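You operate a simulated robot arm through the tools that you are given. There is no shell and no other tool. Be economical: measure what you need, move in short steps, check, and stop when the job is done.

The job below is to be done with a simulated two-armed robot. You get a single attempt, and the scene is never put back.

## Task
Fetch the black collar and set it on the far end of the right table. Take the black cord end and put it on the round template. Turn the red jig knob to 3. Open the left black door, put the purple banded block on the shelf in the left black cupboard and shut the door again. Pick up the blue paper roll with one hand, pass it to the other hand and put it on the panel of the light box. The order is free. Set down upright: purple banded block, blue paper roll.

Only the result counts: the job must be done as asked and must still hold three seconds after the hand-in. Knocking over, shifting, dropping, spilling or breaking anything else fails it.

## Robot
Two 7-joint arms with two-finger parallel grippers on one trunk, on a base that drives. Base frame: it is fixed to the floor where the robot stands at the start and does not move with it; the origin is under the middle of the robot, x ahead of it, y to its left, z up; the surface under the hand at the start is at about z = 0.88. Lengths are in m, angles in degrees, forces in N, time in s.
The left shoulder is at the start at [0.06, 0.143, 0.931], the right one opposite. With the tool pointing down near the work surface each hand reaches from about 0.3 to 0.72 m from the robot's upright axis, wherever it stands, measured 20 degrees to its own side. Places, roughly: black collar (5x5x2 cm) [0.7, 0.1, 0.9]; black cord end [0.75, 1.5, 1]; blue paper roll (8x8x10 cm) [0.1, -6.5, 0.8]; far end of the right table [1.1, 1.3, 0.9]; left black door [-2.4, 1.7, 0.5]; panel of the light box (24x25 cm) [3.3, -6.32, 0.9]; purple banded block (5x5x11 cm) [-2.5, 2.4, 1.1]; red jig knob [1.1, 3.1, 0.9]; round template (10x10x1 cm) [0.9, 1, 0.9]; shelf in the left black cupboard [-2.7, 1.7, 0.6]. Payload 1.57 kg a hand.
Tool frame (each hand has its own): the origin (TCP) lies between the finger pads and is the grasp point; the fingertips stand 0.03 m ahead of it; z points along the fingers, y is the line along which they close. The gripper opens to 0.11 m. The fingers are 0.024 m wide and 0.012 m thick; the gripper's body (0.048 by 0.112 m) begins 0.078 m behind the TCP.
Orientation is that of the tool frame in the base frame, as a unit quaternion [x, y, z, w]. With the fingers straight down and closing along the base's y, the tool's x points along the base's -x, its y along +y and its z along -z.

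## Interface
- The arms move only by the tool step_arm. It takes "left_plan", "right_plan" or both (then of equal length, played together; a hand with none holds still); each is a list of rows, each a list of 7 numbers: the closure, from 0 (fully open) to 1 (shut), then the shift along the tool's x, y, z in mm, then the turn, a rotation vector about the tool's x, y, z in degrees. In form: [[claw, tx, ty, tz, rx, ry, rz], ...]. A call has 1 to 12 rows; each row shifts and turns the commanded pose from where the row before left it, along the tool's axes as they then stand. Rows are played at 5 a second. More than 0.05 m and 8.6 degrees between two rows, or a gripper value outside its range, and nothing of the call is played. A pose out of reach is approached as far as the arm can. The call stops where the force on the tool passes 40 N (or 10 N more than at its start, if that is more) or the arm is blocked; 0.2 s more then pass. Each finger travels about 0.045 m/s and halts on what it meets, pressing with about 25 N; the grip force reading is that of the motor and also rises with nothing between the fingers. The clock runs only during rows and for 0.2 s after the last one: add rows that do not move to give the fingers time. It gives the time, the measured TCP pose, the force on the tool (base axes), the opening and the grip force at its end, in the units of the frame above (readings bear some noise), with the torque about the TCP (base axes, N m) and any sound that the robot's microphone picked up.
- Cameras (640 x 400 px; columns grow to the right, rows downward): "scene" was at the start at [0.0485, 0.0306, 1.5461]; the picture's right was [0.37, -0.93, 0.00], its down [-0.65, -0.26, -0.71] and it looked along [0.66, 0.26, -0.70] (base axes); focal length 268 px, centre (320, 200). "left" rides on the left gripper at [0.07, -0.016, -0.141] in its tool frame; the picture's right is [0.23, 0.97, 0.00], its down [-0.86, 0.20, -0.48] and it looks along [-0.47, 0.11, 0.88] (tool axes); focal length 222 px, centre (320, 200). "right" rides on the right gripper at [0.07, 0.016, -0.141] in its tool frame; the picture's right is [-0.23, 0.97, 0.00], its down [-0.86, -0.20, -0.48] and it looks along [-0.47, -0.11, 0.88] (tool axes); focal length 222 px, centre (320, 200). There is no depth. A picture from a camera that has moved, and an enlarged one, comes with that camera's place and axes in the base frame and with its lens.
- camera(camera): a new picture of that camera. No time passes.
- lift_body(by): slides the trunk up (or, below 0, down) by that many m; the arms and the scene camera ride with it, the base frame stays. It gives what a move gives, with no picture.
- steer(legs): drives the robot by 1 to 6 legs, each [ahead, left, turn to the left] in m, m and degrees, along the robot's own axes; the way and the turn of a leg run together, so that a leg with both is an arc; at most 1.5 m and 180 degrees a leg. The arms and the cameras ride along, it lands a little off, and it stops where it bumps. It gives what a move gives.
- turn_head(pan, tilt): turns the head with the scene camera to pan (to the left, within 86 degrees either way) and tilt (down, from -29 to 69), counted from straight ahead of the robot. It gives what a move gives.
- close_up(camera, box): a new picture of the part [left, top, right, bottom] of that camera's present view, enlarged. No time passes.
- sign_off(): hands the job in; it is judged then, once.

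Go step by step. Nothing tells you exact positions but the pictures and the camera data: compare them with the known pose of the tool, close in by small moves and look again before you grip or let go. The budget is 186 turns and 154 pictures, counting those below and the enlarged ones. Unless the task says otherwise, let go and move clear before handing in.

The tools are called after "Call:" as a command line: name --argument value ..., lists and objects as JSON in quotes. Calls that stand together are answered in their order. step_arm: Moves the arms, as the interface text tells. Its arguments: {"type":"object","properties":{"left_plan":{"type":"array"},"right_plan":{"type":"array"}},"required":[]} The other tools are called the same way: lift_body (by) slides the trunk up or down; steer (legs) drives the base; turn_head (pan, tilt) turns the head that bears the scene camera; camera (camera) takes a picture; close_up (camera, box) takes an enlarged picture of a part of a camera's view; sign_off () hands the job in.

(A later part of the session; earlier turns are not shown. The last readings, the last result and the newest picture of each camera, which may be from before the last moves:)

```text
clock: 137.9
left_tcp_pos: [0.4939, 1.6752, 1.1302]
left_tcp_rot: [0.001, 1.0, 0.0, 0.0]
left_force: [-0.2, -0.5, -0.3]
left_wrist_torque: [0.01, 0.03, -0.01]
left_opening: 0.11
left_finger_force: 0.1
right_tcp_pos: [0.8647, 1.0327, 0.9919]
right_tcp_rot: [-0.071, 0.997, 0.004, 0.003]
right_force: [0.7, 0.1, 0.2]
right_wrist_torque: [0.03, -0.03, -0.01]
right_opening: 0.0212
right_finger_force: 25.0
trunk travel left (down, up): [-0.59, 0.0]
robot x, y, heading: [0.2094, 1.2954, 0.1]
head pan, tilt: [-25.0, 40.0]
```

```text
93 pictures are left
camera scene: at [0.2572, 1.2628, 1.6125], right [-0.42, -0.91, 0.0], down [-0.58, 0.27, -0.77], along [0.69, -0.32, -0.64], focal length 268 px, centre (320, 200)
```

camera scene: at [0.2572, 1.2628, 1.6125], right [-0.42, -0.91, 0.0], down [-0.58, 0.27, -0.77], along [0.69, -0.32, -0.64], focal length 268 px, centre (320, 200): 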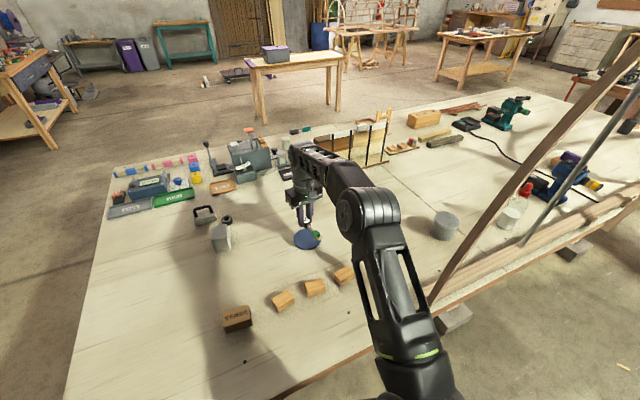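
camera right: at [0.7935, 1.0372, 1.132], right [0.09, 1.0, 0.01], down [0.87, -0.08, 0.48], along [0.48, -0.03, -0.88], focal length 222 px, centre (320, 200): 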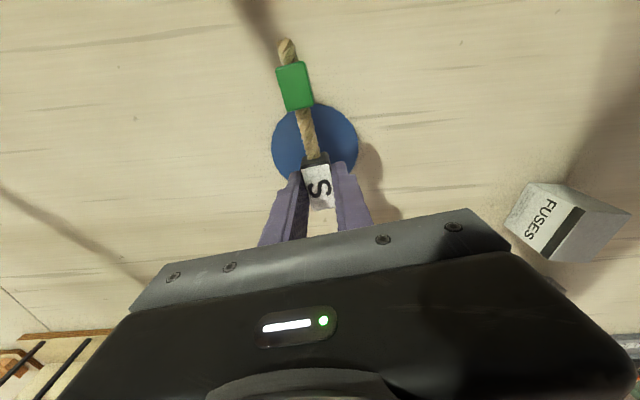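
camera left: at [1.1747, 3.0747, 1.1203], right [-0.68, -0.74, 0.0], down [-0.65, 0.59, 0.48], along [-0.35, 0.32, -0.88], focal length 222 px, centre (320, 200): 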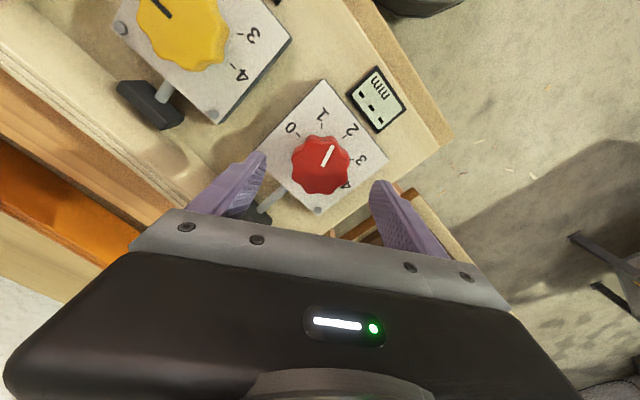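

The S end is over the template center (0.859, 1.03). I lower it.

Call:
step_arm --right_plan '[[0.95, 0, -3, 30, 0, 0, 0], [0.95, 0, 0, 30, 0, 0, 0], [0.95, 0, 0, 4, 0, 0, 0], [0.95, 0, 0, 0, 0, 0, 0]]'

Call:
close_up --camera "right" --box '[200, 40, 440, 240]'

Call:
close_up --camera "scene" --box '[250, 180, 370, 270]'

```text
clock: 138.9
left_tcp_pos: [0.4944, 1.676, 1.1301]
left_tcp_rot: [0.002, 1.0, 0.001, 0.0]
left_force: [-0.1, 0.6, 1.4]
left_wrist_torque: [0.02, 0.03, 0.01]
left_opening: 0.1102
left_finger_force: 0.1
right_tcp_pos: [0.8666, 1.0307, 0.9276]
right_tcp_rot: [-0.072, 0.997, 0.004, 0.002]
right_force: [-0.2, -0.4, -0.5]
right_wrist_torque: [-0.01, -0.04, 0.03]
right_opening: 0.021
right_finger_force: 24.5
trunk travel left (down, up): [-0.59, 0.0]
robot x, y, heading: [0.2069, 1.2991, 0.1]
head pan, tilt: [-25.0, 40.0]
```

```text
2.00 times, centred on (320, 140) of right
camera zoom: at [0.7953, 1.0358, 1.068], right [0.09, 1.0, 0.01], down [0.87, -0.08, 0.48], along [0.48, -0.03, -0.88], focal length 444 px, centre (320, 320)
```

zoom: 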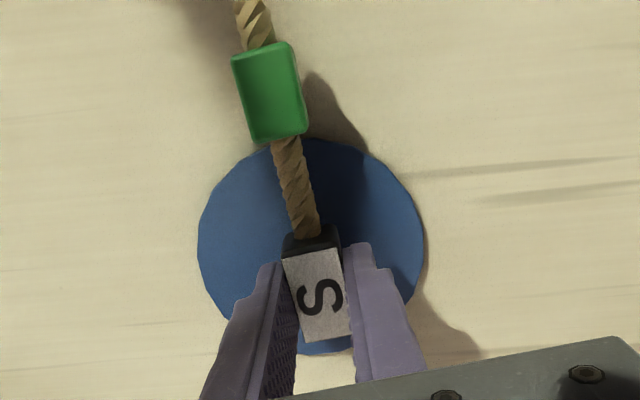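

```text
4.44 times, centred on (310, 225) of scene
camera zoom: at [0.257, 1.2632, 1.6125], right [-0.42, -0.91, 0.0], down [-0.58, 0.27, -0.77], along [0.69, -0.32, -0.64], focal length 1190 px, centre (364, 89)
```

zoom: 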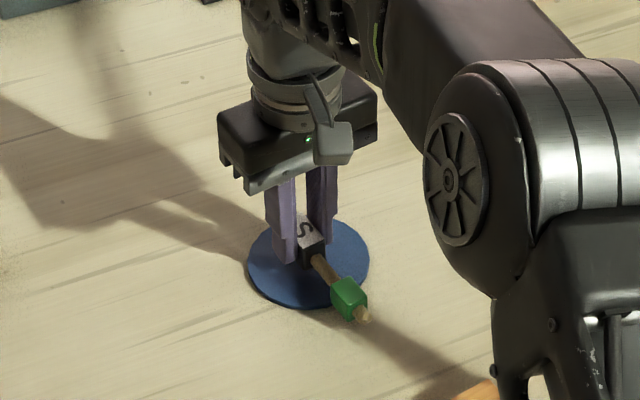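

It is still slightly above; I lower in 2 mm steps, then open and check.

Call:
step_arm --right_plan '[[0.95, 0, 0, 2, 0, 0, 0], [0.95, 0, 0, 2, 0, 0, 0], [0.95, 0, 0, 0, 0, 0, 0]]'

Call:
step_arm --right_plan '[[0.7, 0, 0, 0, 0, 0, 0], [0.6, 0, 0, 0, 0, 0, 0], [0.5, 0, 0, 0, 0, 0, 0], [0.5, 0, 0, -20, 0, 0, 0], [0.5, 0, 0, -40, 0, 0, 0], [0.5, 0, 0, -40, 0, 0, 0], [0.5, 0, 0, 0, 0, 0, 0]]'

Call:
camera --camera "right"

Call:
close_up --camera "scene" --box '[250, 180, 370, 270]'

```text
clock: 139.7
left_tcp_pos: [0.4933, 1.6767, 1.1297]
left_tcp_rot: [0.0, 1.0, 0.001, 0.0]
left_force: [0.5, 0.7, -0.5]
left_wrist_torque: [-0.03, 0.02, 0.02]
left_opening: 0.11
left_finger_force: 0.1
right_tcp_pos: [0.8657, 1.0303, 0.9222]
right_tcp_rot: [-0.072, 0.997, 0.004, 0.002]
right_force: [-0.3, -0.6, -0.5]
right_wrist_torque: [0.02, -0.01, -0.02]
right_opening: 0.0211
right_finger_force: 25.4
trunk travel left (down, up): [-0.59, 0.0]
robot x, y, heading: [0.2082, 1.2983, -0.2]
head pan, tilt: [-25.0, 40.0]
```

```text
clock: 141.3
left_tcp_pos: [0.4946, 1.6761, 1.1289]
left_tcp_rot: [0.002, 1.0, 0.001, 0.0]
left_force: [-0.7, -0.2, -0.4]
left_wrist_torque: [0.0, 0.0, 0.0]
left_opening: 0.11
left_finger_force: 0.1
right_tcp_pos: [0.8641, 1.0307, 1.0228]
right_tcp_rot: [-0.071, 0.997, 0.004, 0.002]
right_force: [0.3, 0.1, 0.0]
right_wrist_torque: [-0.05, -0.02, 0.01]
right_opening: 0.0551
right_finger_force: 0.0
trunk travel left (down, up): [-0.59, 0.0]
robot x, y, heading: [0.2054, 1.2994, 0.2]
head pan, tilt: [-25.0, 40.0]
```

```text
90 pictures are left
camera right: at [0.7926, 1.0352, 1.1635], right [0.09, 1.0, 0.01], down [0.87, -0.08, 0.48], along [0.48, -0.03, -0.88], focal length 222 px, centre (320, 200)
```

right: 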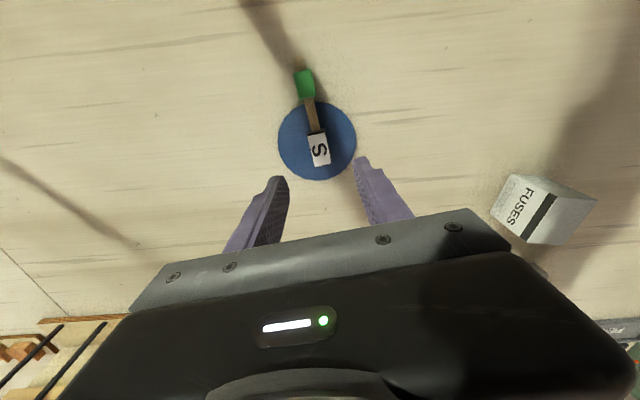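

```text
4.44 times, centred on (310, 225) of scene
camera zoom: at [0.2573, 1.263, 1.6125], right [-0.42, -0.91, 0.0], down [-0.58, 0.27, -0.77], along [0.69, -0.32, -0.64], focal length 1190 px, centre (364, 89)
```

zoom: 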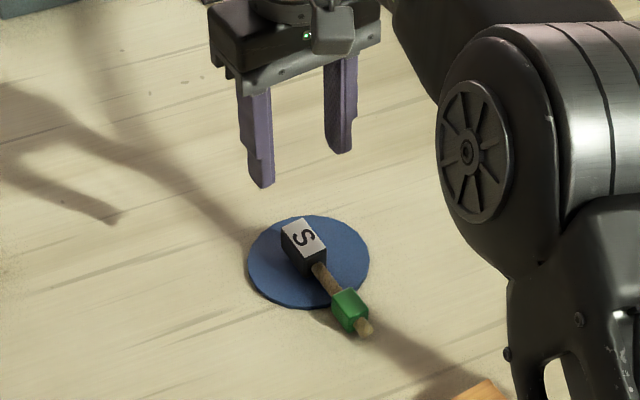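

The black end rests on the template. I lift, drive left with the arm still extended (to keep clear of the arch), then retract, turn around and look toward the cupboards.

Call:
step_arm --right_plan '[[0.3, 10, 0, -20, 0, 0, 8.3], [0.3, 30, 0, -20, 0, 0, 0], [0, 30, 0, 0, 0, 0, 0]]'

Call:
steer --legs '[[0, 0.35, 0]]'

Call:
step_arm --right_plan '[[0, 40, 0, -20, 0, 0, 0], [0, 40, 0, -20, 0, 0, 0], [0, 40, 0, -20, 0, 0, 0], [0, 40, 10, 0, 0, 0, 0], [0, 40, 20, 0, 0, 0, 0], [0, 40, 20, 0, 0, 0, 0], [0, 20, 20, 0, 0, 0, 0]]'

Call:
steer --legs '[[-0.5, 0, 0], [0, 0, 180]]'

Call:
turn_head --pan 0 --tilt 20

Call:
camera --camera "scene"

```text
clock: 142.1
left_tcp_pos: [0.4938, 1.6764, 1.1304]
left_tcp_rot: [0.002, 1.0, 0.001, 0.0]
left_force: [0.1, -0.9, -0.4]
left_wrist_torque: [-0.03, 0.0, 0.01]
left_opening: 0.11
left_finger_force: 0.0
right_tcp_pos: [0.7932, 1.031, 1.0631]
right_tcp_rot: [0.001, 1.0, 0.003, 0.002]
right_force: [-0.4, 0.1, 0.1]
right_wrist_torque: [0.0, 0.03, -0.02]
right_opening: 0.11
right_finger_force: 0.8
trunk travel left (down, up): [-0.59, 0.0]
robot x, y, heading: [0.2083, 1.2991, 0.1]
head pan, tilt: [-25.0, 40.0]
```

```text
clock: 144.4
left_tcp_pos: [0.496, 2.029, 1.1293]
left_tcp_rot: [0.002, 1.0, 0.0, 0.0]
left_force: [0.2, -0.7, -1.0]
left_wrist_torque: [-0.04, -0.01, 0.0]
left_opening: 0.1097
left_finger_force: 0.0
right_tcp_pos: [0.7945, 1.3817, 1.0631]
right_tcp_rot: [0.002, 1.0, 0.003, 0.002]
right_force: [-0.3, -0.4, -0.2]
right_wrist_torque: [-0.01, -0.02, -0.02]
right_opening: 0.1099
right_finger_force: 0.1
trunk travel left (down, up): [-0.59, 0.0]
robot x, y, heading: [0.2099, 1.6476, -0.2]
head pan, tilt: [-25.0, 40.0]
```

```text
clock: 146.0
left_tcp_pos: [0.4957, 2.028, 1.1295]
left_tcp_rot: [0.002, 1.0, 0.001, 0.0]
left_force: [-0.1, 0.4, -0.8]
left_wrist_torque: [0.03, 0.0, 0.02]
left_opening: 0.1098
left_finger_force: 0.1
right_tcp_pos: [0.5349, 1.4499, 1.1207]
right_tcp_rot: [0.001, 1.0, 0.003, 0.003]
right_force: [-0.5, 0.7, 0.2]
right_wrist_torque: [0.01, -0.01, -0.01]
right_opening: 0.11
right_finger_force: 0.1
trunk travel left (down, up): [-0.59, 0.0]
robot x, y, heading: [0.2096, 1.6489, -0.4]
head pan, tilt: [-25.0, 40.0]
```

```text
clock: 148.7
left_tcp_pos: [0.0421, 2.0291, 1.1287]
left_tcp_rot: [0.002, 1.0, 0.001, -0.001]
left_force: [0.5, 0.2, -0.7]
left_wrist_torque: [-0.01, 0.02, 0.03]
left_opening: 0.1102
left_finger_force: 0.1
right_tcp_pos: [0.0829, 1.4525, 1.1214]
right_tcp_rot: [0.002, 1.0, 0.005, 0.003]
right_force: [0.2, -0.1, 0.3]
right_wrist_torque: [-0.02, 0.04, 0.0]
right_opening: 0.1099
right_finger_force: 0.0
trunk travel left (down, up): [-0.59, 0.0]
robot x, y, heading: [-0.2405, 1.6493, -0.4]
head pan, tilt: [-25.0, 40.0]
stopped in leg 1: the robot was blocked; the commanded pose is now the measured one
```

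```text
clock: 149.6
left_tcp_pos: [0.0429, 2.0294, 1.1298]
left_tcp_rot: [0.001, 1.0, 0.001, -0.001]
left_force: [0.6, 0.5, 0.1]
left_wrist_torque: [-0.01, 0.04, -0.01]
left_opening: 0.1101
left_finger_force: 0.0
right_tcp_pos: [0.0827, 1.4526, 1.1217]
right_tcp_rot: [0.002, 1.0, 0.005, 0.003]
right_force: [-0.1, -0.3, -0.2]
right_wrist_torque: [0.02, -0.01, -0.01]
right_opening: 0.11
right_finger_force: 0.0
trunk travel left (down, up): [-0.59, 0.0]
robot x, y, heading: [-0.2479, 1.6493, 0.1]
head pan, tilt: [0.0, 20.0]
```

```text
88 pictures are left
camera scene: at [-0.1797, 1.6523, 1.6438], right [0.0, -1.0, 0.0], down [-0.34, 0.0, -0.94], along [0.94, 0.0, -0.34], focal length 268 px, centre (320, 200)
```

scene: 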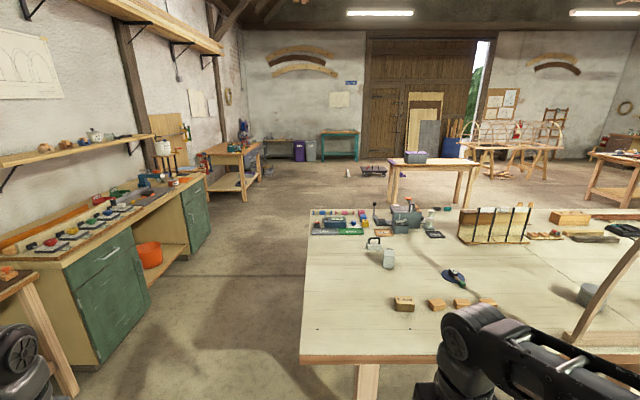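

The base touched the black cart behind (at x≈−0.53). I move ahead and left to open space, then turn around.

Call:
steer --legs '[[0.25, 0, 0], [0, 0.5, 0], [0, 0, 180]]'

Call:
camera --camera "scene"

```text
clock: 161.3
left_tcp_pos: [-0.2871, 1.7738, 1.1292]
left_tcp_rot: [1.0, -0.003, 0.0, 0.0]
left_force: [0.5, 0.1, 0.7]
left_wrist_torque: [-0.01, 0.01, -0.01]
left_opening: 0.1101
left_finger_force: 0.0
right_tcp_pos: [-0.3251, 2.3517, 1.1212]
right_tcp_rot: [1.0, -0.003, -0.002, 0.004]
right_force: [0.1, 0.1, 0.5]
right_wrist_torque: [-0.02, 0.02, -0.01]
right_opening: 0.11
right_finger_force: 0.0
trunk travel left (down, up): [-0.59, 0.0]
robot x, y, heading: [0.0007, 2.1477, 179.9]
head pan, tilt: [0.0, 20.0]
```

```text
87 pictures are left
camera scene: at [-0.06, 2.1508, 1.6439], right [0.01, 1.0, 0.0], down [0.34, 0.0, -0.94], along [-0.94, 0.01, -0.34], focal length 268 px, centre (320, 200)
```

scene: 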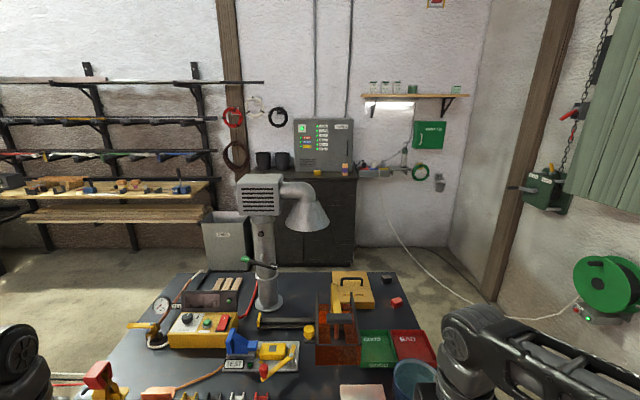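

A tool cart stands between me and the black cupboard (front x≈−2.5, y 1.45–2.55). I'll zoom on the cupboard and look at the path on the left side.

Call:
close_up --camera "scene" --box '[230, 100, 390, 280]'

Call:
steer --legs '[[0, 1.3, 0]]'

Call:
turn_head --pan 0 --tilt 30

Call:
camera --camera "scene"

```text
2.22 times, centred on (310, 190) of scene
camera zoom: at [-0.06, 2.1508, 1.6439], right [0.01, 1.0, 0.0], down [0.34, 0.0, -0.94], along [-0.94, 0.01, -0.34], focal length 595 px, centre (342, 222)
```

zoom: 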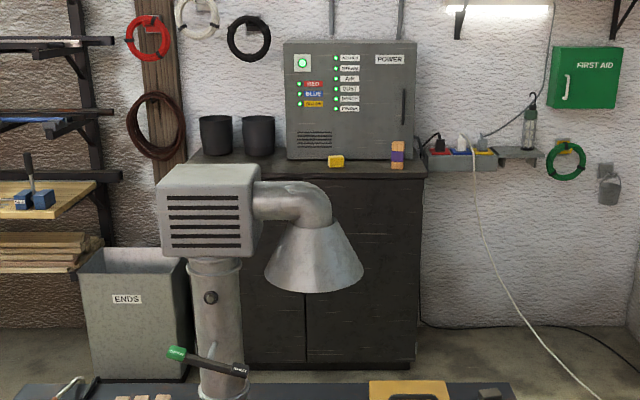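

```text
clock: 167.8
left_tcp_pos: [-0.2795, 0.4605, 1.1295]
left_tcp_rot: [1.0, 0.003, 0.0, 0.0]
left_force: [-1.0, -0.6, -0.5]
left_wrist_torque: [-0.02, -0.02, 0.03]
left_opening: 0.1102
left_finger_force: 0.1
right_tcp_pos: [-0.328, 1.0364, 1.1218]
right_tcp_rot: [1.0, 0.003, -0.003, 0.004]
right_force: [0.6, 0.1, 0.1]
right_wrist_torque: [-0.02, 0.02, 0.04]
right_opening: 0.11
right_finger_force: 0.0
trunk travel left (down, up): [-0.59, 0.0]
robot x, y, heading: [0.0015, 0.8396, -179.7]
head pan, tilt: [0.0, 20.0]
```

```text
clock: 168.6
left_tcp_pos: [-0.2802, 0.4606, 1.1297]
left_tcp_rot: [1.0, 0.003, 0.0, 0.001]
left_force: [0.1, -1.1, 0.3]
left_wrist_torque: [-0.01, -0.01, 0.03]
left_opening: 0.1098
left_finger_force: 0.0
right_tcp_pos: [-0.3275, 1.0355, 1.1209]
right_tcp_rot: [1.0, 0.003, -0.003, 0.005]
right_force: [-0.4, 0.0, -0.7]
right_wrist_torque: [0.0, -0.03, -0.02]
right_opening: 0.11
right_finger_force: 0.1
trunk travel left (down, up): [-0.59, 0.0]
robot x, y, heading: [0.0029, 0.8398, -179.7]
head pan, tilt: [0.0, 30.0]
```

```text
85 pictures are left
camera scene: at [-0.0559, 0.8399, 1.6279], right [-0.01, 1.0, 0.0], down [0.5, 0.0, -0.87], along [-0.87, -0.01, -0.5], focal length 268 px, centre (320, 200)
```

scene: 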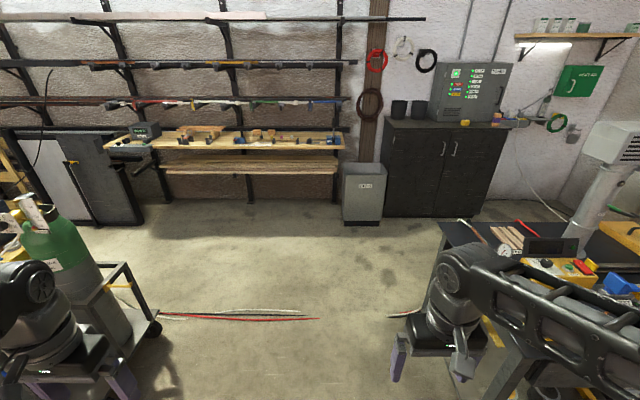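

A hose or leads lie on the floor in the passage; I zoom in before crossing.

Call:
close_up --camera "scene" --box '[120, 200, 520, 400]'

Call:
close_up --camera "scene" --box '[340, 80, 540, 230]'

```text
1.60 times, centred on (320, 300) of scene
camera zoom: at [-0.0559, 0.8399, 1.6279], right [-0.01, 1.0, 0.0], down [0.5, 0.0, -0.87], along [-0.87, -0.01, -0.5], focal length 428 px, centre (320, 40)
```

zoom: 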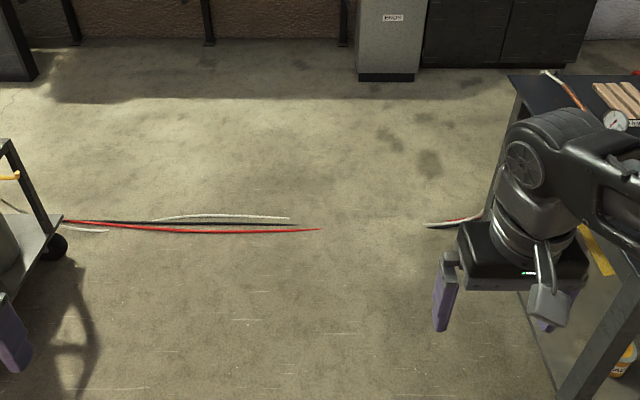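

```text
2.67 times, centred on (440, 155) of scene
camera zoom: at [-0.0559, 0.8399, 1.6279], right [-0.01, 1.0, 0.0], down [0.5, 0.0, -0.87], along [-0.87, -0.01, -0.5], focal length 714 px, centre (0, 320)
```

zoom: 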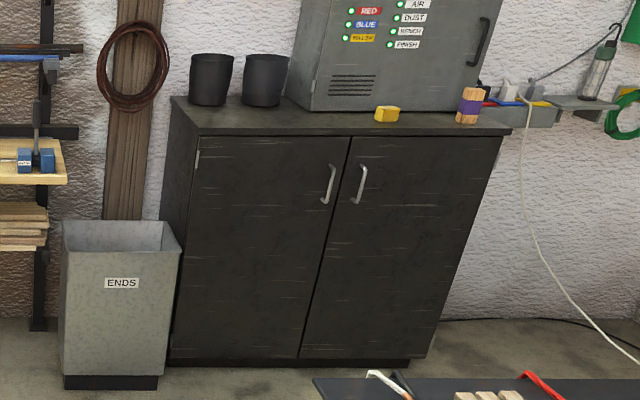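

The hoses dip below the floor in the gap, so I can cross there. The left door spans y≈1.52–2.03 (hinge left), handle near (−2.45, 1.96, z 0.72–0.86); the block is on top at y≈2.4. I drive in front of the cupboard.

Call:
steer --legs '[[0, -0.21, 0], [0.9, 0, 0], [0.8, 0, 0], [0, -1.1, 0]]'

Call:
camera --camera "scene"

```text
clock: 183.6
left_tcp_pos: [-1.9707, 1.7607, 1.1305]
left_tcp_rot: [1.0, 0.009, 0.001, 0.001]
left_force: [-0.2, 0.3, 0.4]
left_wrist_torque: [-0.02, -0.01, -0.01]
left_opening: 0.1101
left_finger_force: 0.0
right_tcp_pos: [-2.0232, 2.3353, 1.1217]
right_tcp_rot: [1.0, 0.01, -0.002, 0.004]
right_force: [0.5, 0.1, -0.3]
right_wrist_torque: [-0.01, 0.03, -0.02]
right_opening: 0.1103
right_finger_force: 0.1
trunk travel left (down, up): [-0.59, 0.0]
robot x, y, heading: [-1.6892, 2.1428, -178.8]
head pan, tilt: [0.0, 30.0]
```

```text
82 pictures are left
camera scene: at [-1.7497, 2.1428, 1.6279], right [-0.02, 1.0, 0.0], down [0.5, 0.01, -0.87], along [-0.87, -0.02, -0.5], focal length 268 px, centre (320, 200)
```

scene: 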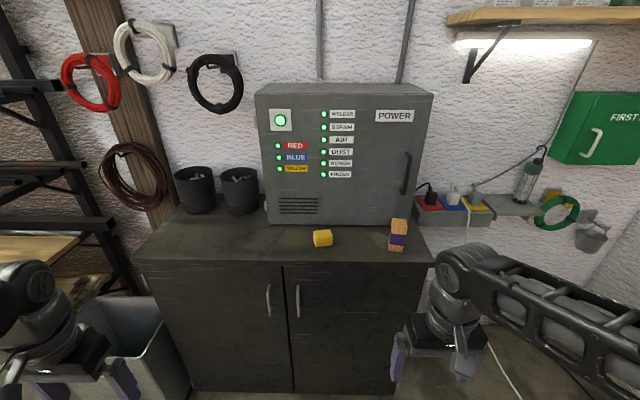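

The left handle is at about (−2.43, 1.935, 0.70–0.88); the block stands near (−2.54, 2.405). I lower the trunk and swing the left hand to point forward toward the handle.

Call:
steer --legs '[[0, 0, -1.2]]'

Call:
lift_body --by -0.19

Call:
step_arm --left_plan '[[0.3, -27, -16, 12.7, 0, -8.2, 0], [0.3, -24.9, -16, 16.5, 0, -8.2, 0], [0.3, -22.3, -16, 19.8, 0, -8.2, 0], [0.3, -19.2, -16, 22.7, 0, -8.2, 0], [0.3, -15.8, -16, 25.3, 0, -8.2, 0], [0.3, -12.1, -16, 27.3, 0, -8.2, 0], [0.3, -8, -16, 28.7, 0, -8.2, 0], [0.3, -3.8, -16, 29.5, 0, -8.2, 0], [0.3, 0.4, -16, 29.8, 0, -8.2, 0], [0.3, 4.7, -16, 29.4, 0, -8.2, 0], [0.3, 8.8, -15, 28.5, 0, -8, 0], [0.3, 0, 0, 0, 0, 0, 0]]'

Call:
camera --camera "scene"

Call:
camera --camera "left"

```text
clock: 184.3
left_tcp_pos: [-1.9777, 1.7667, 1.1297]
left_tcp_rot: [1.0, -0.002, 0.0, 0.001]
left_force: [-0.6, 0.5, 0.1]
left_wrist_torque: [0.03, -0.01, 0.02]
left_opening: 0.1098
left_finger_force: 0.1
right_tcp_pos: [-2.0194, 2.343, 1.1217]
right_tcp_rot: [1.0, -0.002, -0.002, 0.004]
right_force: [0.4, -0.7, -0.2]
right_wrist_torque: [0.02, -0.02, 0.01]
right_opening: 0.11
right_finger_force: 0.0
trunk travel left (down, up): [-0.59, 0.0]
robot x, y, heading: [-1.6916, 2.1423, 180.0]
head pan, tilt: [0.0, 30.0]
```

```text
clock: 186.4
left_tcp_pos: [-1.9784, 1.7665, 0.9396]
left_tcp_rot: [1.0, -0.002, 0.0, 0.001]
left_force: [-1.1, -1.0, 0.1]
left_wrist_torque: [-0.02, 0.0, 0.05]
left_opening: 0.1097
left_finger_force: 0.1
right_tcp_pos: [-2.0189, 2.3431, 0.9309]
right_tcp_rot: [1.0, -0.002, -0.002, 0.005]
right_force: [-0.4, -0.3, -0.7]
right_wrist_torque: [0.02, 0.0, 0.01]
right_opening: 0.1102
right_finger_force: 0.2
trunk travel left (down, up): [-0.4, 0.19]
robot x, y, heading: [-1.6909, 2.1444, 179.9]
head pan, tilt: [0.0, 30.0]
```

```text
clock: 189.0
left_tcp_pos: [-2.3025, 1.9316, 0.8094]
left_tcp_rot: [-0.706, 0.002, 0.708, 0.0]
left_force: [-0.7, -0.6, -0.1]
left_wrist_torque: [0.01, 0.01, -0.01]
left_opening: 0.077
left_finger_force: 0.0
left hand out of reach, approached as far as the arm can: row 5, 6, 7
right_tcp_pos: [-2.0182, 2.3412, 0.9319]
right_tcp_rot: [1.0, -0.001, -0.002, 0.005]
right_force: [-0.7, -0.1, -0.5]
right_wrist_torque: [-0.02, -0.02, -0.01]
right_opening: 0.1099
right_finger_force: 0.0
trunk travel left (down, up): [-0.4, 0.19]
robot x, y, heading: [-1.6914, 2.1407, 179.7]
head pan, tilt: [0.0, 30.0]
```

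```text
81 pictures are left
camera scene: at [-1.7498, 2.1436, 1.4379], right [0.0, 1.0, 0.0], down [0.5, 0.0, -0.87], along [-0.87, 0.0, -0.5], focal length 268 px, centre (320, 200)
```

scene: 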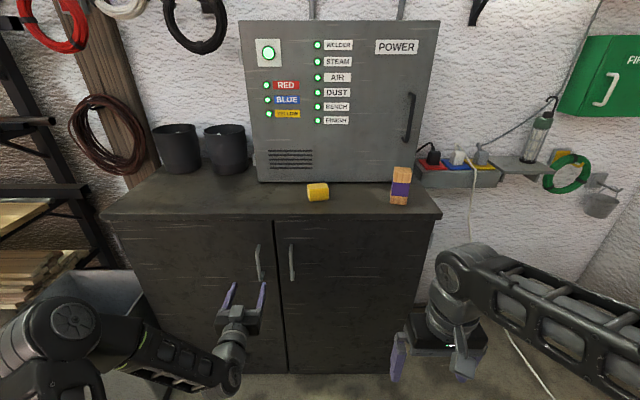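

```text
80 pictures are left
camera left: at [-2.1596, 1.947, 0.7382], right [0.0, -0.97, -0.23], down [0.48, -0.2, 0.85], along [-0.88, -0.1, 0.47], focal length 222 px, centre (320, 200)
```

left: 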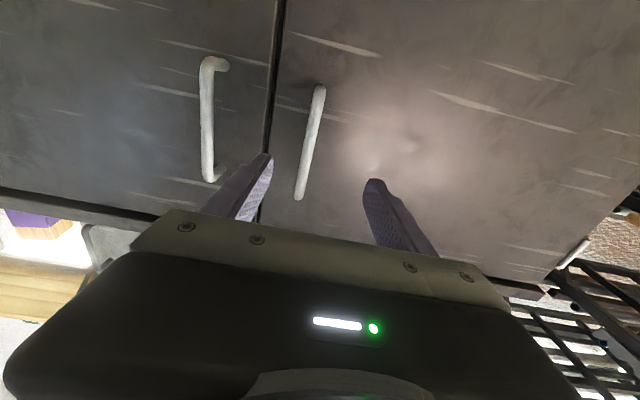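

Triangulation puts the handle bar at x≈−2.415, y≈1.94, z 0.75–0.885. I move forward 10 cm and close on it.

Call:
step_arm --left_plan '[[0.3, 0, -9, 30, 0, 0, 0], [0.3, 0, 0, 35, 0, 0, 0], [0.3, 0, 0, 35, 0, 0, 0], [0.3, 0, 0, 0, 0, 0, 0]]'

Call:
camera --camera "left"

Call:
close_up --camera "scene" --box '[180, 210, 340, 330]'

```text
clock: 190.0
left_tcp_pos: [-2.4018, 1.94, 0.8089]
left_tcp_rot: [-0.707, 0.002, 0.707, 0.001]
left_force: [0.1, 0.5, 0.1]
left_wrist_torque: [0.01, -0.01, -0.02]
left_opening: 0.077
left_finger_force: 0.1
right_tcp_pos: [-2.02, 2.3428, 0.931]
right_tcp_rot: [1.0, -0.002, -0.002, 0.005]
right_force: [0.4, 0.3, -0.3]
right_wrist_torque: [-0.02, -0.02, -0.01]
right_opening: 0.1098
right_finger_force: 0.0
trunk travel left (down, up): [-0.4, 0.19]
robot x, y, heading: [-1.6883, 2.1417, 179.9]
head pan, tilt: [0.0, 30.0]
```

```text
79 pictures are left
camera left: at [-2.2585, 1.9562, 0.7382], right [0.0, -0.97, -0.23], down [0.48, -0.2, 0.86], along [-0.88, -0.1, 0.47], focal length 222 px, centre (320, 200)
```

left: 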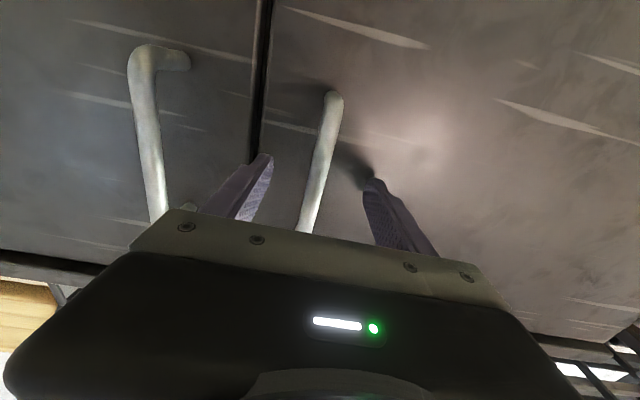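

```text
3.33 times, centred on (260, 270) of scene
camera zoom: at [-1.7498, 2.1437, 1.4379], right [0.0, 1.0, 0.0], down [0.5, 0.0, -0.87], along [-0.87, 0.0, -0.5], focal length 892 px, centre (520, -33)
```

zoom: 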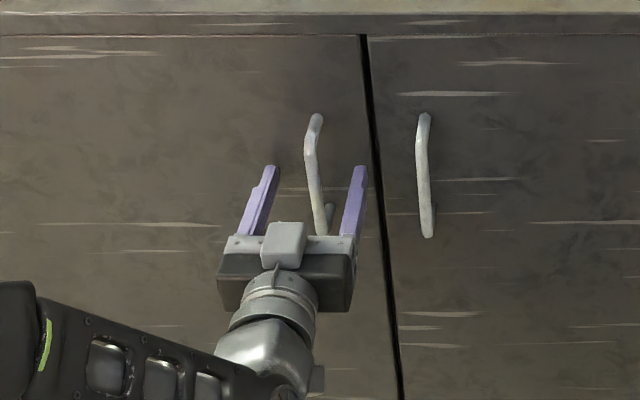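

The bar is between the fingers; I close and pull the door along its arc (hinge near y 1.52, radius ≈0.42).

Call:
step_arm --left_plan '[[0.6, 0, 0, 5, 0, 0, 0], [0.95, 0, 0, 0, 0, 0, 0], [0.95, 0, 0, 0, 0, 0, 0], [0.95, 0, 0, 0, 0, 0, 0], [0.95, 0, 0, 0, 0, 0, 0], [0.95, 0, 0, 0, 0, 0, 0]]'

```text
clock: 191.4
left_tcp_pos: [-2.4062, 1.9422, 0.8083]
left_tcp_rot: [0.707, -0.003, -0.707, -0.002]
left_force: [2.3, 12.9, -2.1]
left_wrist_torque: [0.06, -0.2, 0.12]
left_opening: 0.0171
left_finger_force: 6.3
right_tcp_pos: [-2.0189, 2.3432, 0.9319]
right_tcp_rot: [1.0, -0.001, -0.003, 0.005]
right_force: [0.2, 0.0, 0.1]
right_wrist_torque: [0.04, -0.02, 0.01]
right_opening: 0.1104
right_finger_force: 0.2
trunk travel left (down, up): [-0.4, 0.19]
robot x, y, heading: [-1.6909, 2.1434, 179.9]
head pan, tilt: [0.0, 30.0]
```

The fingers are on the bar. I start pulling along the arc in 3° steps.

Call:
step_arm --left_plan '[[0.95, 0, -3, 0, 0, 0, 0], [0.95, 0, 0, -22, 3, 0, 0], [0.95, 0, 4, -22, 3, 0, 0], [0.95, 0, 4, -22, 3, 0, 0], [0.95, 0, 4, -22, 3, 0, 0], [0.95, 0, 0, 0, 0, 0, 0]]'

Call:
camera --camera "scene"

```text
clock: 192.8
left_tcp_pos: [-2.3199, 1.9264, 0.808]
left_tcp_rot: [-0.703, 0.077, 0.703, 0.076]
left_force: [4.4, 19.0, -0.5]
left_wrist_torque: [0.05, -0.03, 0.13]
left_opening: 0.0225
left_finger_force: 9.7
right_tcp_pos: [-2.0189, 2.3444, 0.9324]
right_tcp_rot: [1.0, -0.002, -0.003, 0.005]
right_force: [0.4, 0.8, -0.3]
right_wrist_torque: [-0.02, -0.01, -0.01]
right_opening: 0.1099
right_finger_force: 0.1
trunk travel left (down, up): [-0.4, 0.19]
robot x, y, heading: [-1.692, 2.1409, 179.9]
head pan, tilt: [0.0, 30.0]
```

```text
77 pictures are left
camera scene: at [-1.7492, 2.1457, 1.4379], right [0.0, 1.0, 0.0], down [0.5, 0.0, -0.87], along [-0.87, 0.0, -0.5], focal length 268 px, centre (320, 200)
```

scene: 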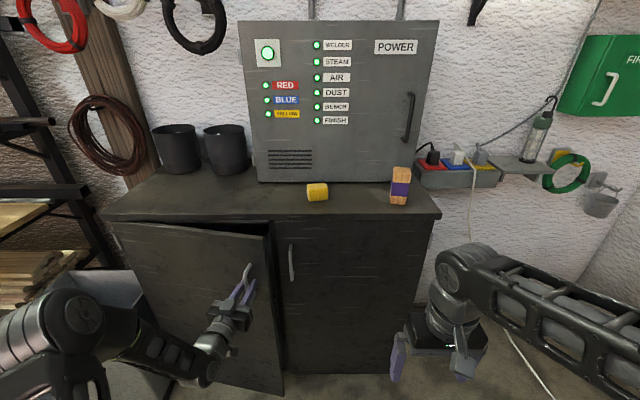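

The door opens. Side force says I veer too far left; I reduce the lateral part and continue.

Call:
step_arm --left_plan '[[0.95, 0, -6, 0, 0, 0, 0], [0.95, 0, 2, -22, 3, 0, 0], [0.95, 0, 2, -22, 3, 0, 0], [0.95, 0, 2, -22, 3, 0, 0], [0.95, 0, 2, -22, 3, 0, 0], [0.95, 0, 2, -22, 3, 0, 0], [0.95, 0, 2, -22, 3, 0, 0], [0.95, 0, 0, 0, 0, 0, 0]]'

Call:
camera --camera "scene"

```text
clock: 194.6
left_tcp_pos: [-2.1998, 1.8755, 0.8105]
left_tcp_rot: [-0.682, 0.185, 0.683, 0.184]
left_force: [6.9, 13.6, 3.6]
left_wrist_torque: [0.15, 0.01, 0.11]
left_opening: 0.0178
left_finger_force: 7.0
right_tcp_pos: [-2.0168, 2.344, 0.9325]
right_tcp_rot: [1.0, -0.001, -0.002, 0.004]
right_force: [0.2, 0.0, -1.1]
right_wrist_torque: [0.02, 0.03, 0.01]
right_opening: 0.11
right_finger_force: 0.0
trunk travel left (down, up): [-0.4, 0.19]
robot x, y, heading: [-1.6873, 2.1437, 180.0]
head pan, tilt: [0.0, 30.0]
```

```text
76 pictures are left
camera scene: at [-1.7486, 2.145, 1.4379], right [0.0, 1.0, 0.0], down [0.5, 0.0, -0.87], along [-0.87, 0.0, -0.5], focal length 268 px, centre (320, 200)
```

scene: 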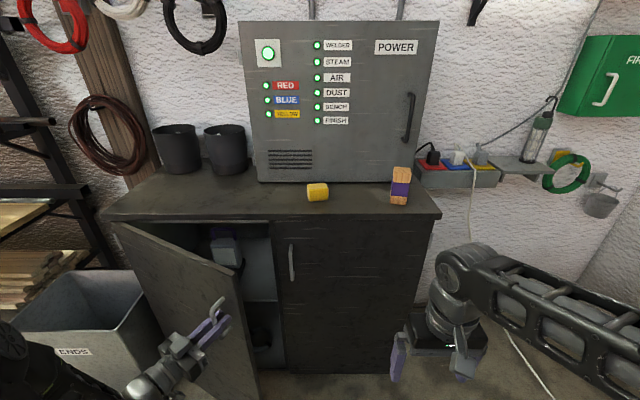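

About 32° open, with the interior and shelf becoming visible. I keep pulling another 18°.

Call:
step_arm --left_plan '[[0.95, 0, -4, 0, 0, 0, 0], [0.95, 0, 2, -22, 3, 0, 0], [0.95, 0, 2, -22, 3, 0, 0], [0.95, 0, 2, -22, 3, 0, 0], [0.95, 0, 2, -22, 3, 0, 0], [0.95, 0, 2, -22, 3, 0, 0], [0.95, 0, 2, -22, 3, 0, 0], [0.95, 0, 2, -22, 3, 0, 0], [0.95, 0, 2, -22, 3, 0, 0], [0.95, 0, 0, 0, 0, 0, 0]]'

Call:
camera --camera "scene"

```text
clock: 196.8
left_tcp_pos: [-2.0734, 1.7527, 0.8095]
left_tcp_rot: [0.629, -0.323, -0.629, -0.322]
left_force: [20.6, 14.1, -4.8]
left_wrist_torque: [-0.1, -0.15, 0.13]
left_opening: 0.0274
left_finger_force: 12.6
right_tcp_pos: [-2.0174, 2.3444, 0.9317]
right_tcp_rot: [1.0, -0.001, -0.003, 0.003]
right_force: [-0.1, 0.1, 0.3]
right_wrist_torque: [-0.01, -0.04, 0.0]
right_opening: 0.11
right_finger_force: 0.0
trunk travel left (down, up): [-0.4, 0.19]
robot x, y, heading: [-1.6932, 2.1406, 179.6]
head pan, tilt: [0.0, 30.0]
```

```text
75 pictures are left
camera scene: at [-1.7478, 2.1448, 1.4379], right [0.0, 1.0, 0.0], down [0.5, 0.0, -0.87], along [-0.87, 0.0, -0.5], focal length 268 px, centre (320, 200)
```

scene: 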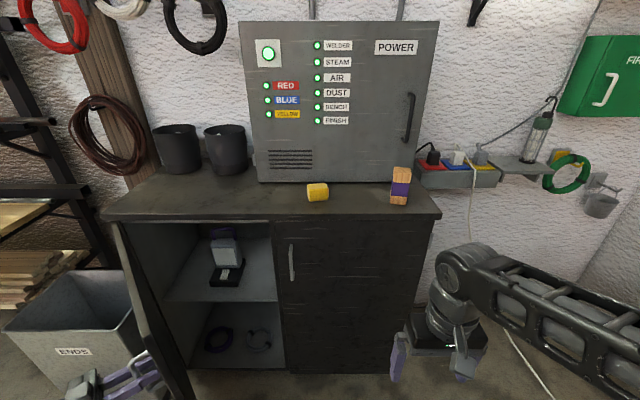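

The door is at ~57°. The shelf (z≈0.59) holds a grey device near (−2.55…, 1.77); there's room at its right, y≈1.9. I release the handle and back the left hand off.

Call:
step_arm --left_plan '[[0.5, 0, 0, 0, 0, 0, 0], [0.2, 0, 0, 0, 0, 0, 0], [0.1, 0, 0, 0, 0, 0, 0], [0.1, 0, 0, -30, 0, 0, 0], [0.1, 0, 0, -40, 0, 0, 0], [0.1, 0, 0, -30, 0, 0, 0], [0.1, 0, 0, 0, 0, 0, 0]]'

Call:
close_up --camera "scene" --box '[60, 190, 320, 390]'

```text
clock: 198.4
left_tcp_pos: [-2.0348, 1.7001, 0.8091]
left_tcp_rot: [0.632, -0.322, -0.629, -0.319]
left_force: [0.2, -0.2, -1.2]
left_wrist_torque: [0.0, 0.02, 0.01]
left_opening: 0.099
left_finger_force: 0.0
left hand out of reach, approached as far as the arm can: row 5, 6
right_tcp_pos: [-2.0196, 2.3427, 0.9319]
right_tcp_rot: [1.0, -0.001, -0.003, 0.004]
right_force: [0.3, 0.1, 0.9]
right_wrist_torque: [0.03, 0.02, -0.02]
right_opening: 0.1102
right_finger_force: 0.0
trunk travel left (down, up): [-0.4, 0.19]
robot x, y, heading: [-1.6922, 2.1444, 180.1]
head pan, tilt: [0.0, 30.0]
```

```text
2.00 times, centred on (190, 290) of scene
camera zoom: at [-1.7498, 2.1437, 1.4379], right [0.0, 1.0, 0.0], down [0.5, 0.0, -0.87], along [-0.87, 0.0, -0.5], focal length 535 px, centre (580, 20)
```

zoom: 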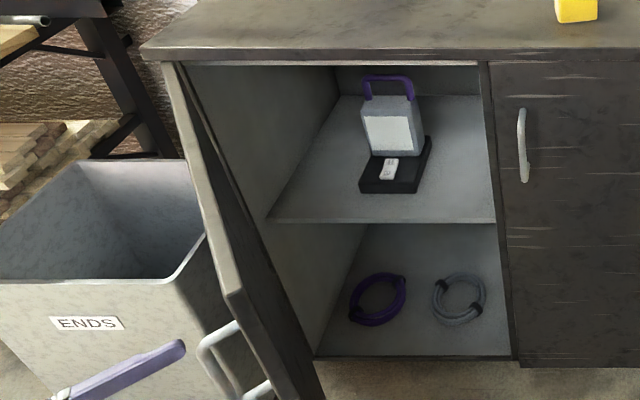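

I back the base off, raise the trunk, and return the left hand to tool-down out of the door's way.

Call:
steer --legs '[[-0.15, -0.1, 0]]'

Call:
lift_body --by 0.19

Call:
step_arm --left_plan '[[0, -10, 0, 0, 0, 8.4, 0], [0, -10, 0, 0, 0, 8.4, 0], [0, -10, 0, 0, 0, 8.4, 0], [0, -10, 0, 0, 0, 8.4, 0], [0, -10, 0, 0, 0, 8.4, 0], [0, -10, 0, 0, 0, 8.4, 0], [0, 0, 0, 0, 0, 8.4, 0], [0, 0, 0, 0, 0, 8.4, 0], [0, 0, 0, 0, 0, 8.4, 0], [0, 0, 0, 0, 0, 8.4, 0], [0, 0, 0, 0, 0, 6, 0]]'

Call:
step_arm --left_plan '[[0, 0, 0, -10, 0, 0, -8], [0, 0, 0, -10, 0, 0, -8], [0, 0, 0, -10, 0, 0, -8], [0, 0, 0, -10, 0, 0, -8], [0, 0, 0, -10, 0, 0, -8], [0, 0, 0, -10, 0, 0, -8], [0, 0, 0, 0, 0, 0, -6]]'

Call:
camera --camera "scene"

```text
clock: 199.9
left_tcp_pos: [-1.8825, 1.7995, 0.8102]
left_tcp_rot: [0.631, -0.322, -0.629, -0.32]
left_force: [0.2, 0.1, 0.6]
left_wrist_torque: [-0.01, 0.0, 0.01]
left_opening: 0.0989
left_finger_force: 0.1
right_tcp_pos: [-1.8663, 2.4422, 0.9325]
right_tcp_rot: [1.0, -0.002, -0.002, 0.004]
right_force: [-0.3, 0.1, -0.4]
right_wrist_torque: [-0.01, 0.04, -0.01]
right_opening: 0.11
right_finger_force: 0.0
trunk travel left (down, up): [-0.4, 0.19]
robot x, y, heading: [-1.5389, 2.2427, 179.9]
head pan, tilt: [0.0, 30.0]
```

```text
clock: 202.0
left_tcp_pos: [-1.8837, 1.7988, 0.9995]
left_tcp_rot: [0.631, -0.322, -0.629, -0.32]
left_force: [-0.4, 0.4, -0.3]
left_wrist_torque: [0.01, -0.01, 0.0]
left_opening: 0.0988
left_finger_force: 0.1
right_tcp_pos: [-1.8666, 2.4428, 1.1229]
right_tcp_rot: [1.0, -0.002, -0.003, 0.004]
right_force: [0.2, -0.4, -0.1]
right_wrist_torque: [0.03, 0.04, -0.03]
right_opening: 0.1099
right_finger_force: 0.1
trunk travel left (down, up): [-0.59, 0.0]
robot x, y, heading: [-1.5394, 2.2407, 179.9]
head pan, tilt: [0.0, 30.0]
```

```text
clock: 204.4
left_tcp_pos: [-1.8962, 1.817, 1.0535]
left_tcp_rot: [0.891, -0.454, 0.002, 0.0]
left_force: [0.4, -0.7, -0.5]
left_wrist_torque: [-0.02, -0.03, -0.01]
left_opening: 0.11
left_finger_force: 0.0
right_tcp_pos: [-1.8671, 2.4427, 1.1217]
right_tcp_rot: [1.0, -0.001, -0.002, 0.005]
right_force: [-1.1, -0.6, 0.5]
right_wrist_torque: [-0.01, -0.03, 0.01]
right_opening: 0.1101
right_finger_force: 0.0
trunk travel left (down, up): [-0.59, 0.0]
robot x, y, heading: [-1.5416, 2.2411, 180.1]
head pan, tilt: [0.0, 30.0]
```

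```text
clock: 206.0
left_tcp_pos: [-1.896, 1.8166, 1.1132]
left_tcp_rot: [1.0, 0.001, 0.0, 0.0]
left_force: [0.8, -0.4, -0.2]
left_wrist_torque: [0.0, -0.01, -0.02]
left_opening: 0.1101
left_finger_force: 0.0
right_tcp_pos: [-1.8669, 2.4422, 1.1211]
right_tcp_rot: [1.0, -0.001, -0.002, 0.004]
right_force: [0.5, -0.4, -0.7]
right_wrist_torque: [-0.02, 0.0, 0.01]
right_opening: 0.1102
right_finger_force: 0.1
trunk travel left (down, up): [-0.59, 0.0]
robot x, y, heading: [-1.536, 2.2444, 180.0]
head pan, tilt: [0.0, 30.0]
```

```text
73 pictures are left
camera scene: at [-1.598, 2.2427, 1.6278], right [0.0, 1.0, 0.0], down [0.5, 0.0, -0.87], along [-0.87, 0.0, -0.5], focal length 268 px, centre (320, 200)
```

scene: 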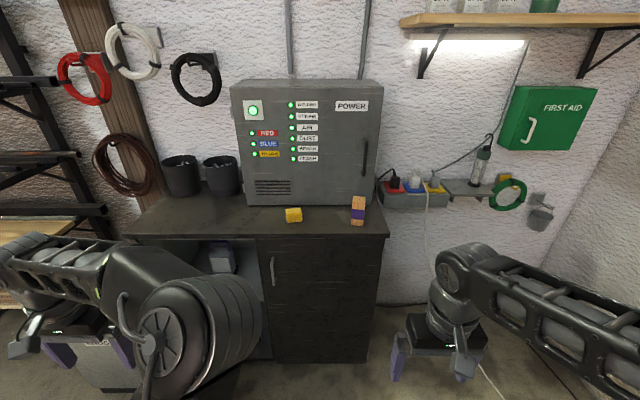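

I reposition, then use the left hand to push the door wider from its inner side.

Call:
steer --legs '[[0.15, 0.14, 0]]'

Call:
step_arm --left_plan '[[0.9, 0, -40, 0, 0, 0, 0], [0.9, 0, -40, 0, 0, 0, 0], [0.9, -15, -40, 0, 0, 0, 0], [0.9, -15, -40, 0, 0, 0, 0], [0.9, -15, -40, 0, 0, 0, 0], [0.9, 0, 0, 40, 0, 0, 0], [0.9, 0, 0, 40, 0, 0, 0], [0.9, 0, 0, 0, 0, 0, 0]]'

Call:
camera --camera "scene"

Call:
camera --camera "left"

```text
clock: 207.6
left_tcp_pos: [-2.0449, 1.6731, 1.1135]
left_tcp_rot: [1.0, 0.002, 0.0, 0.0]
left_force: [-0.1, 0.0, 0.0]
left_wrist_torque: [0.03, -0.03, 0.02]
left_opening: 0.1098
left_finger_force: 0.1
right_tcp_pos: [-2.0166, 2.299, 1.1216]
right_tcp_rot: [1.0, 0.0, -0.001, 0.003]
right_force: [0.4, -0.1, -0.3]
right_wrist_torque: [0.02, -0.02, -0.04]
right_opening: 0.1102
right_finger_force: 0.0
trunk travel left (down, up): [-0.59, 0.0]
robot x, y, heading: [-1.6917, 2.102, -180.0]
head pan, tilt: [0.0, 30.0]
```

```text
clock: 209.4
left_tcp_pos: [-2.0892, 1.8737, 1.0351]
left_tcp_rot: [1.0, 0.001, 0.001, 0.001]
left_force: [-0.3, -0.5, -0.2]
left_wrist_torque: [0.01, -0.01, -0.01]
left_opening: 0.0107
left_finger_force: 0.1
right_tcp_pos: [-2.0175, 2.2993, 1.1231]
right_tcp_rot: [1.0, -0.001, -0.003, 0.005]
right_force: [0.5, -0.2, 1.0]
right_wrist_torque: [0.06, 0.02, 0.03]
right_opening: 0.1102
right_finger_force: 0.1
trunk travel left (down, up): [-0.59, 0.0]
robot x, y, heading: [-1.6889, 2.1025, -179.9]
head pan, tilt: [0.0, 30.0]
```

```text
72 pictures are left
camera scene: at [-1.7473, 2.101, 1.6279], right [0.0, 1.0, 0.0], down [0.5, 0.0, -0.87], along [-0.87, 0.0, -0.5], focal length 268 px, centre (320, 200)
```

scene: 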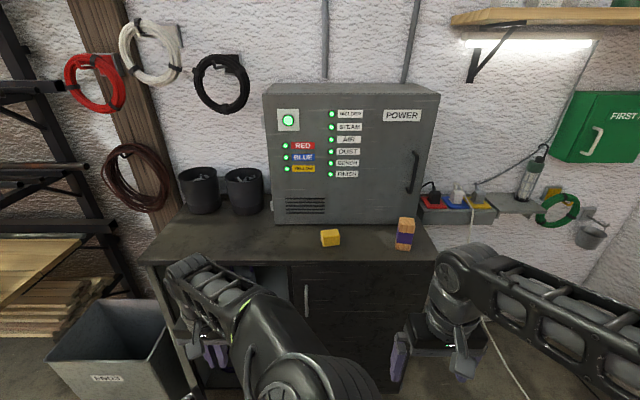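

```text
71 pictures are left
camera left: at [-2.0171, 1.8911, 1.1757], right [0.23, -0.97, 0.0], down [-0.85, -0.2, 0.48], along [-0.47, -0.11, -0.88], focal length 222 px, centre (320, 200)
```

left: 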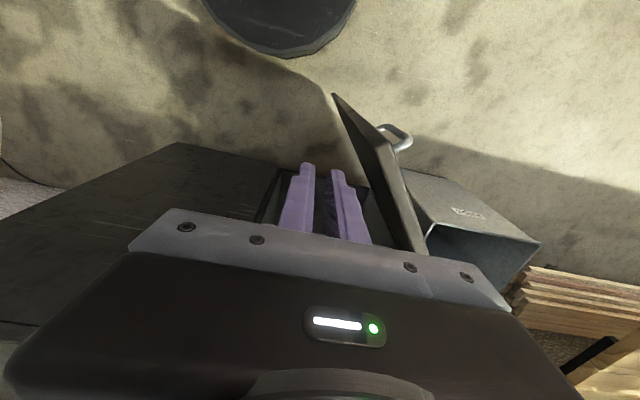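

The door tip shows at about (−2.03, 1.87); the fingers are on its inner side. I descend and push the door left.

Call:
step_arm --left_plan '[[0.95, 0, -3, 40, 0, 0, 0], [0.95, 0, 0, 40, 0, 0, 0], [0.95, 0, 0, 40, 0, 0, 0], [0.95, 0, 0, 25, 0, 0, 0], [0.95, 0, 25, 0, 0, 0, 0], [0.95, 2, 30, 0, 0, 0, 0], [0.95, 5, 30, 0, 0, 0, 0], [0.95, 5, 30, 0, 0, 0, 0], [0.95, 5, 30, 0, 0, 0, 0], [0.95, 5, 30, 0, 0, 0, 0], [0.95, 5, 30, 0, 0, 0, 0]]'

Call:
camera --camera "left"

```text
clock: 210.5
left_tcp_pos: [-2.0872, 1.8739, 0.8904]
left_tcp_rot: [1.0, 0.003, 0.002, 0.0]
left_force: [-0.4, 1.3, -0.1]
left_wrist_torque: [-0.03, -0.02, 0.01]
left_opening: 0.0053
left_finger_force: 0.1
right_tcp_pos: [-2.0177, 2.2996, 1.1221]
right_tcp_rot: [1.0, 0.0, -0.003, 0.004]
right_force: [-0.2, 0.3, -0.1]
right_wrist_torque: [0.02, -0.03, 0.01]
right_opening: 0.1101
right_finger_force: 0.1
trunk travel left (down, up): [-0.59, 0.0]
robot x, y, heading: [-1.6899, 2.0996, -179.7]
head pan, tilt: [0.0, 30.0]
stopped in row 5 (left hand): the force on the tool passed its limit at 48 N (the readings are from after the stop); the commanded pose is now the measured one
```

```text
70 pictures are left
camera left: at [-2.0169, 1.8913, 1.0317], right [0.23, -0.97, 0.0], down [-0.86, -0.2, 0.48], along [-0.46, -0.11, -0.88], focal length 222 px, centre (320, 200)
```

left: 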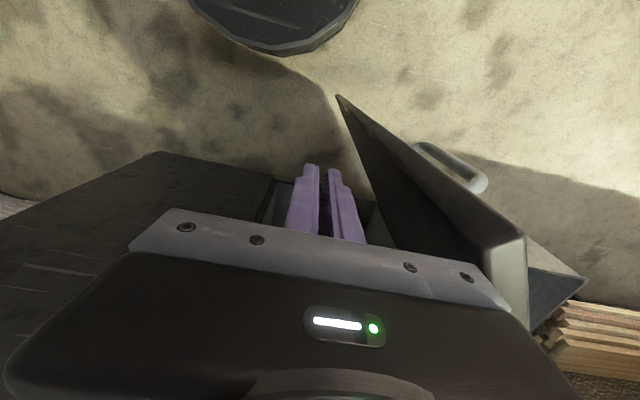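

The push hit the force limit right at contact; I push in smaller, slower steps.

Call:
step_arm --left_plan '[[0.95, 0, 6, 0, 0, 0, 0], [0.95, 0, 6, 0, 0, 0, 0], [0.95, 0, 8, 0, 0, 0, 0], [0.95, 0, 10, 0, 0, 0, 0], [0.95, 0, 10, 0, 0, 0, 0], [0.95, 1, 12, 0, 0, 0, 0], [0.95, 1, 12, 0, 0, 0, 0], [0.95, 1, 12, 0, 0, 0, 0], [0.95, 1, 12, 0, 0, 0, 0], [0.95, 1, 12, 0, 0, 0, 0], [0.95, 1, 12, 0, 0, 0, 0], [0.95, 1, 12, 0, 0, 0, 0]]'

Call:
camera --camera "left"

```text
clock: 213.1
left_tcp_pos: [-2.0849, 1.7925, 0.8918]
left_tcp_rot: [1.0, 0.002, -0.001, 0.002]
left_force: [0.4, -0.6, -0.1]
left_wrist_torque: [0.01, -0.05, -0.02]
left_opening: 0.0057
left_finger_force: 0.0
left hand out of reach, approached as far as the arm can: row 9, 10, 11, 12
right_tcp_pos: [-2.0181, 2.3001, 1.1213]
right_tcp_rot: [1.0, 0.0, -0.003, 0.004]
right_force: [-0.1, -0.5, -0.5]
right_wrist_torque: [-0.01, -0.01, -0.02]
right_opening: 0.1099
right_finger_force: 0.0
trunk travel left (down, up): [-0.59, 0.0]
robot x, y, heading: [-1.6907, 2.0999, -180.1]
head pan, tilt: [0.0, 30.0]
```

```text
69 pictures are left
camera left: at [-2.0137, 1.8095, 1.0325], right [0.23, -0.97, 0.0], down [-0.85, -0.2, 0.48], along [-0.47, -0.11, -0.88], focal length 222 px, centre (320, 200)
```

left: 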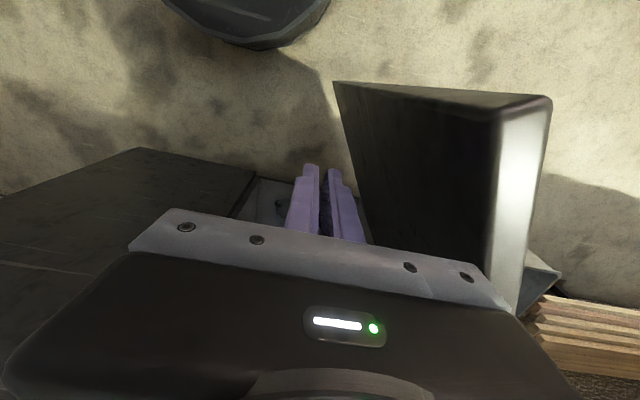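

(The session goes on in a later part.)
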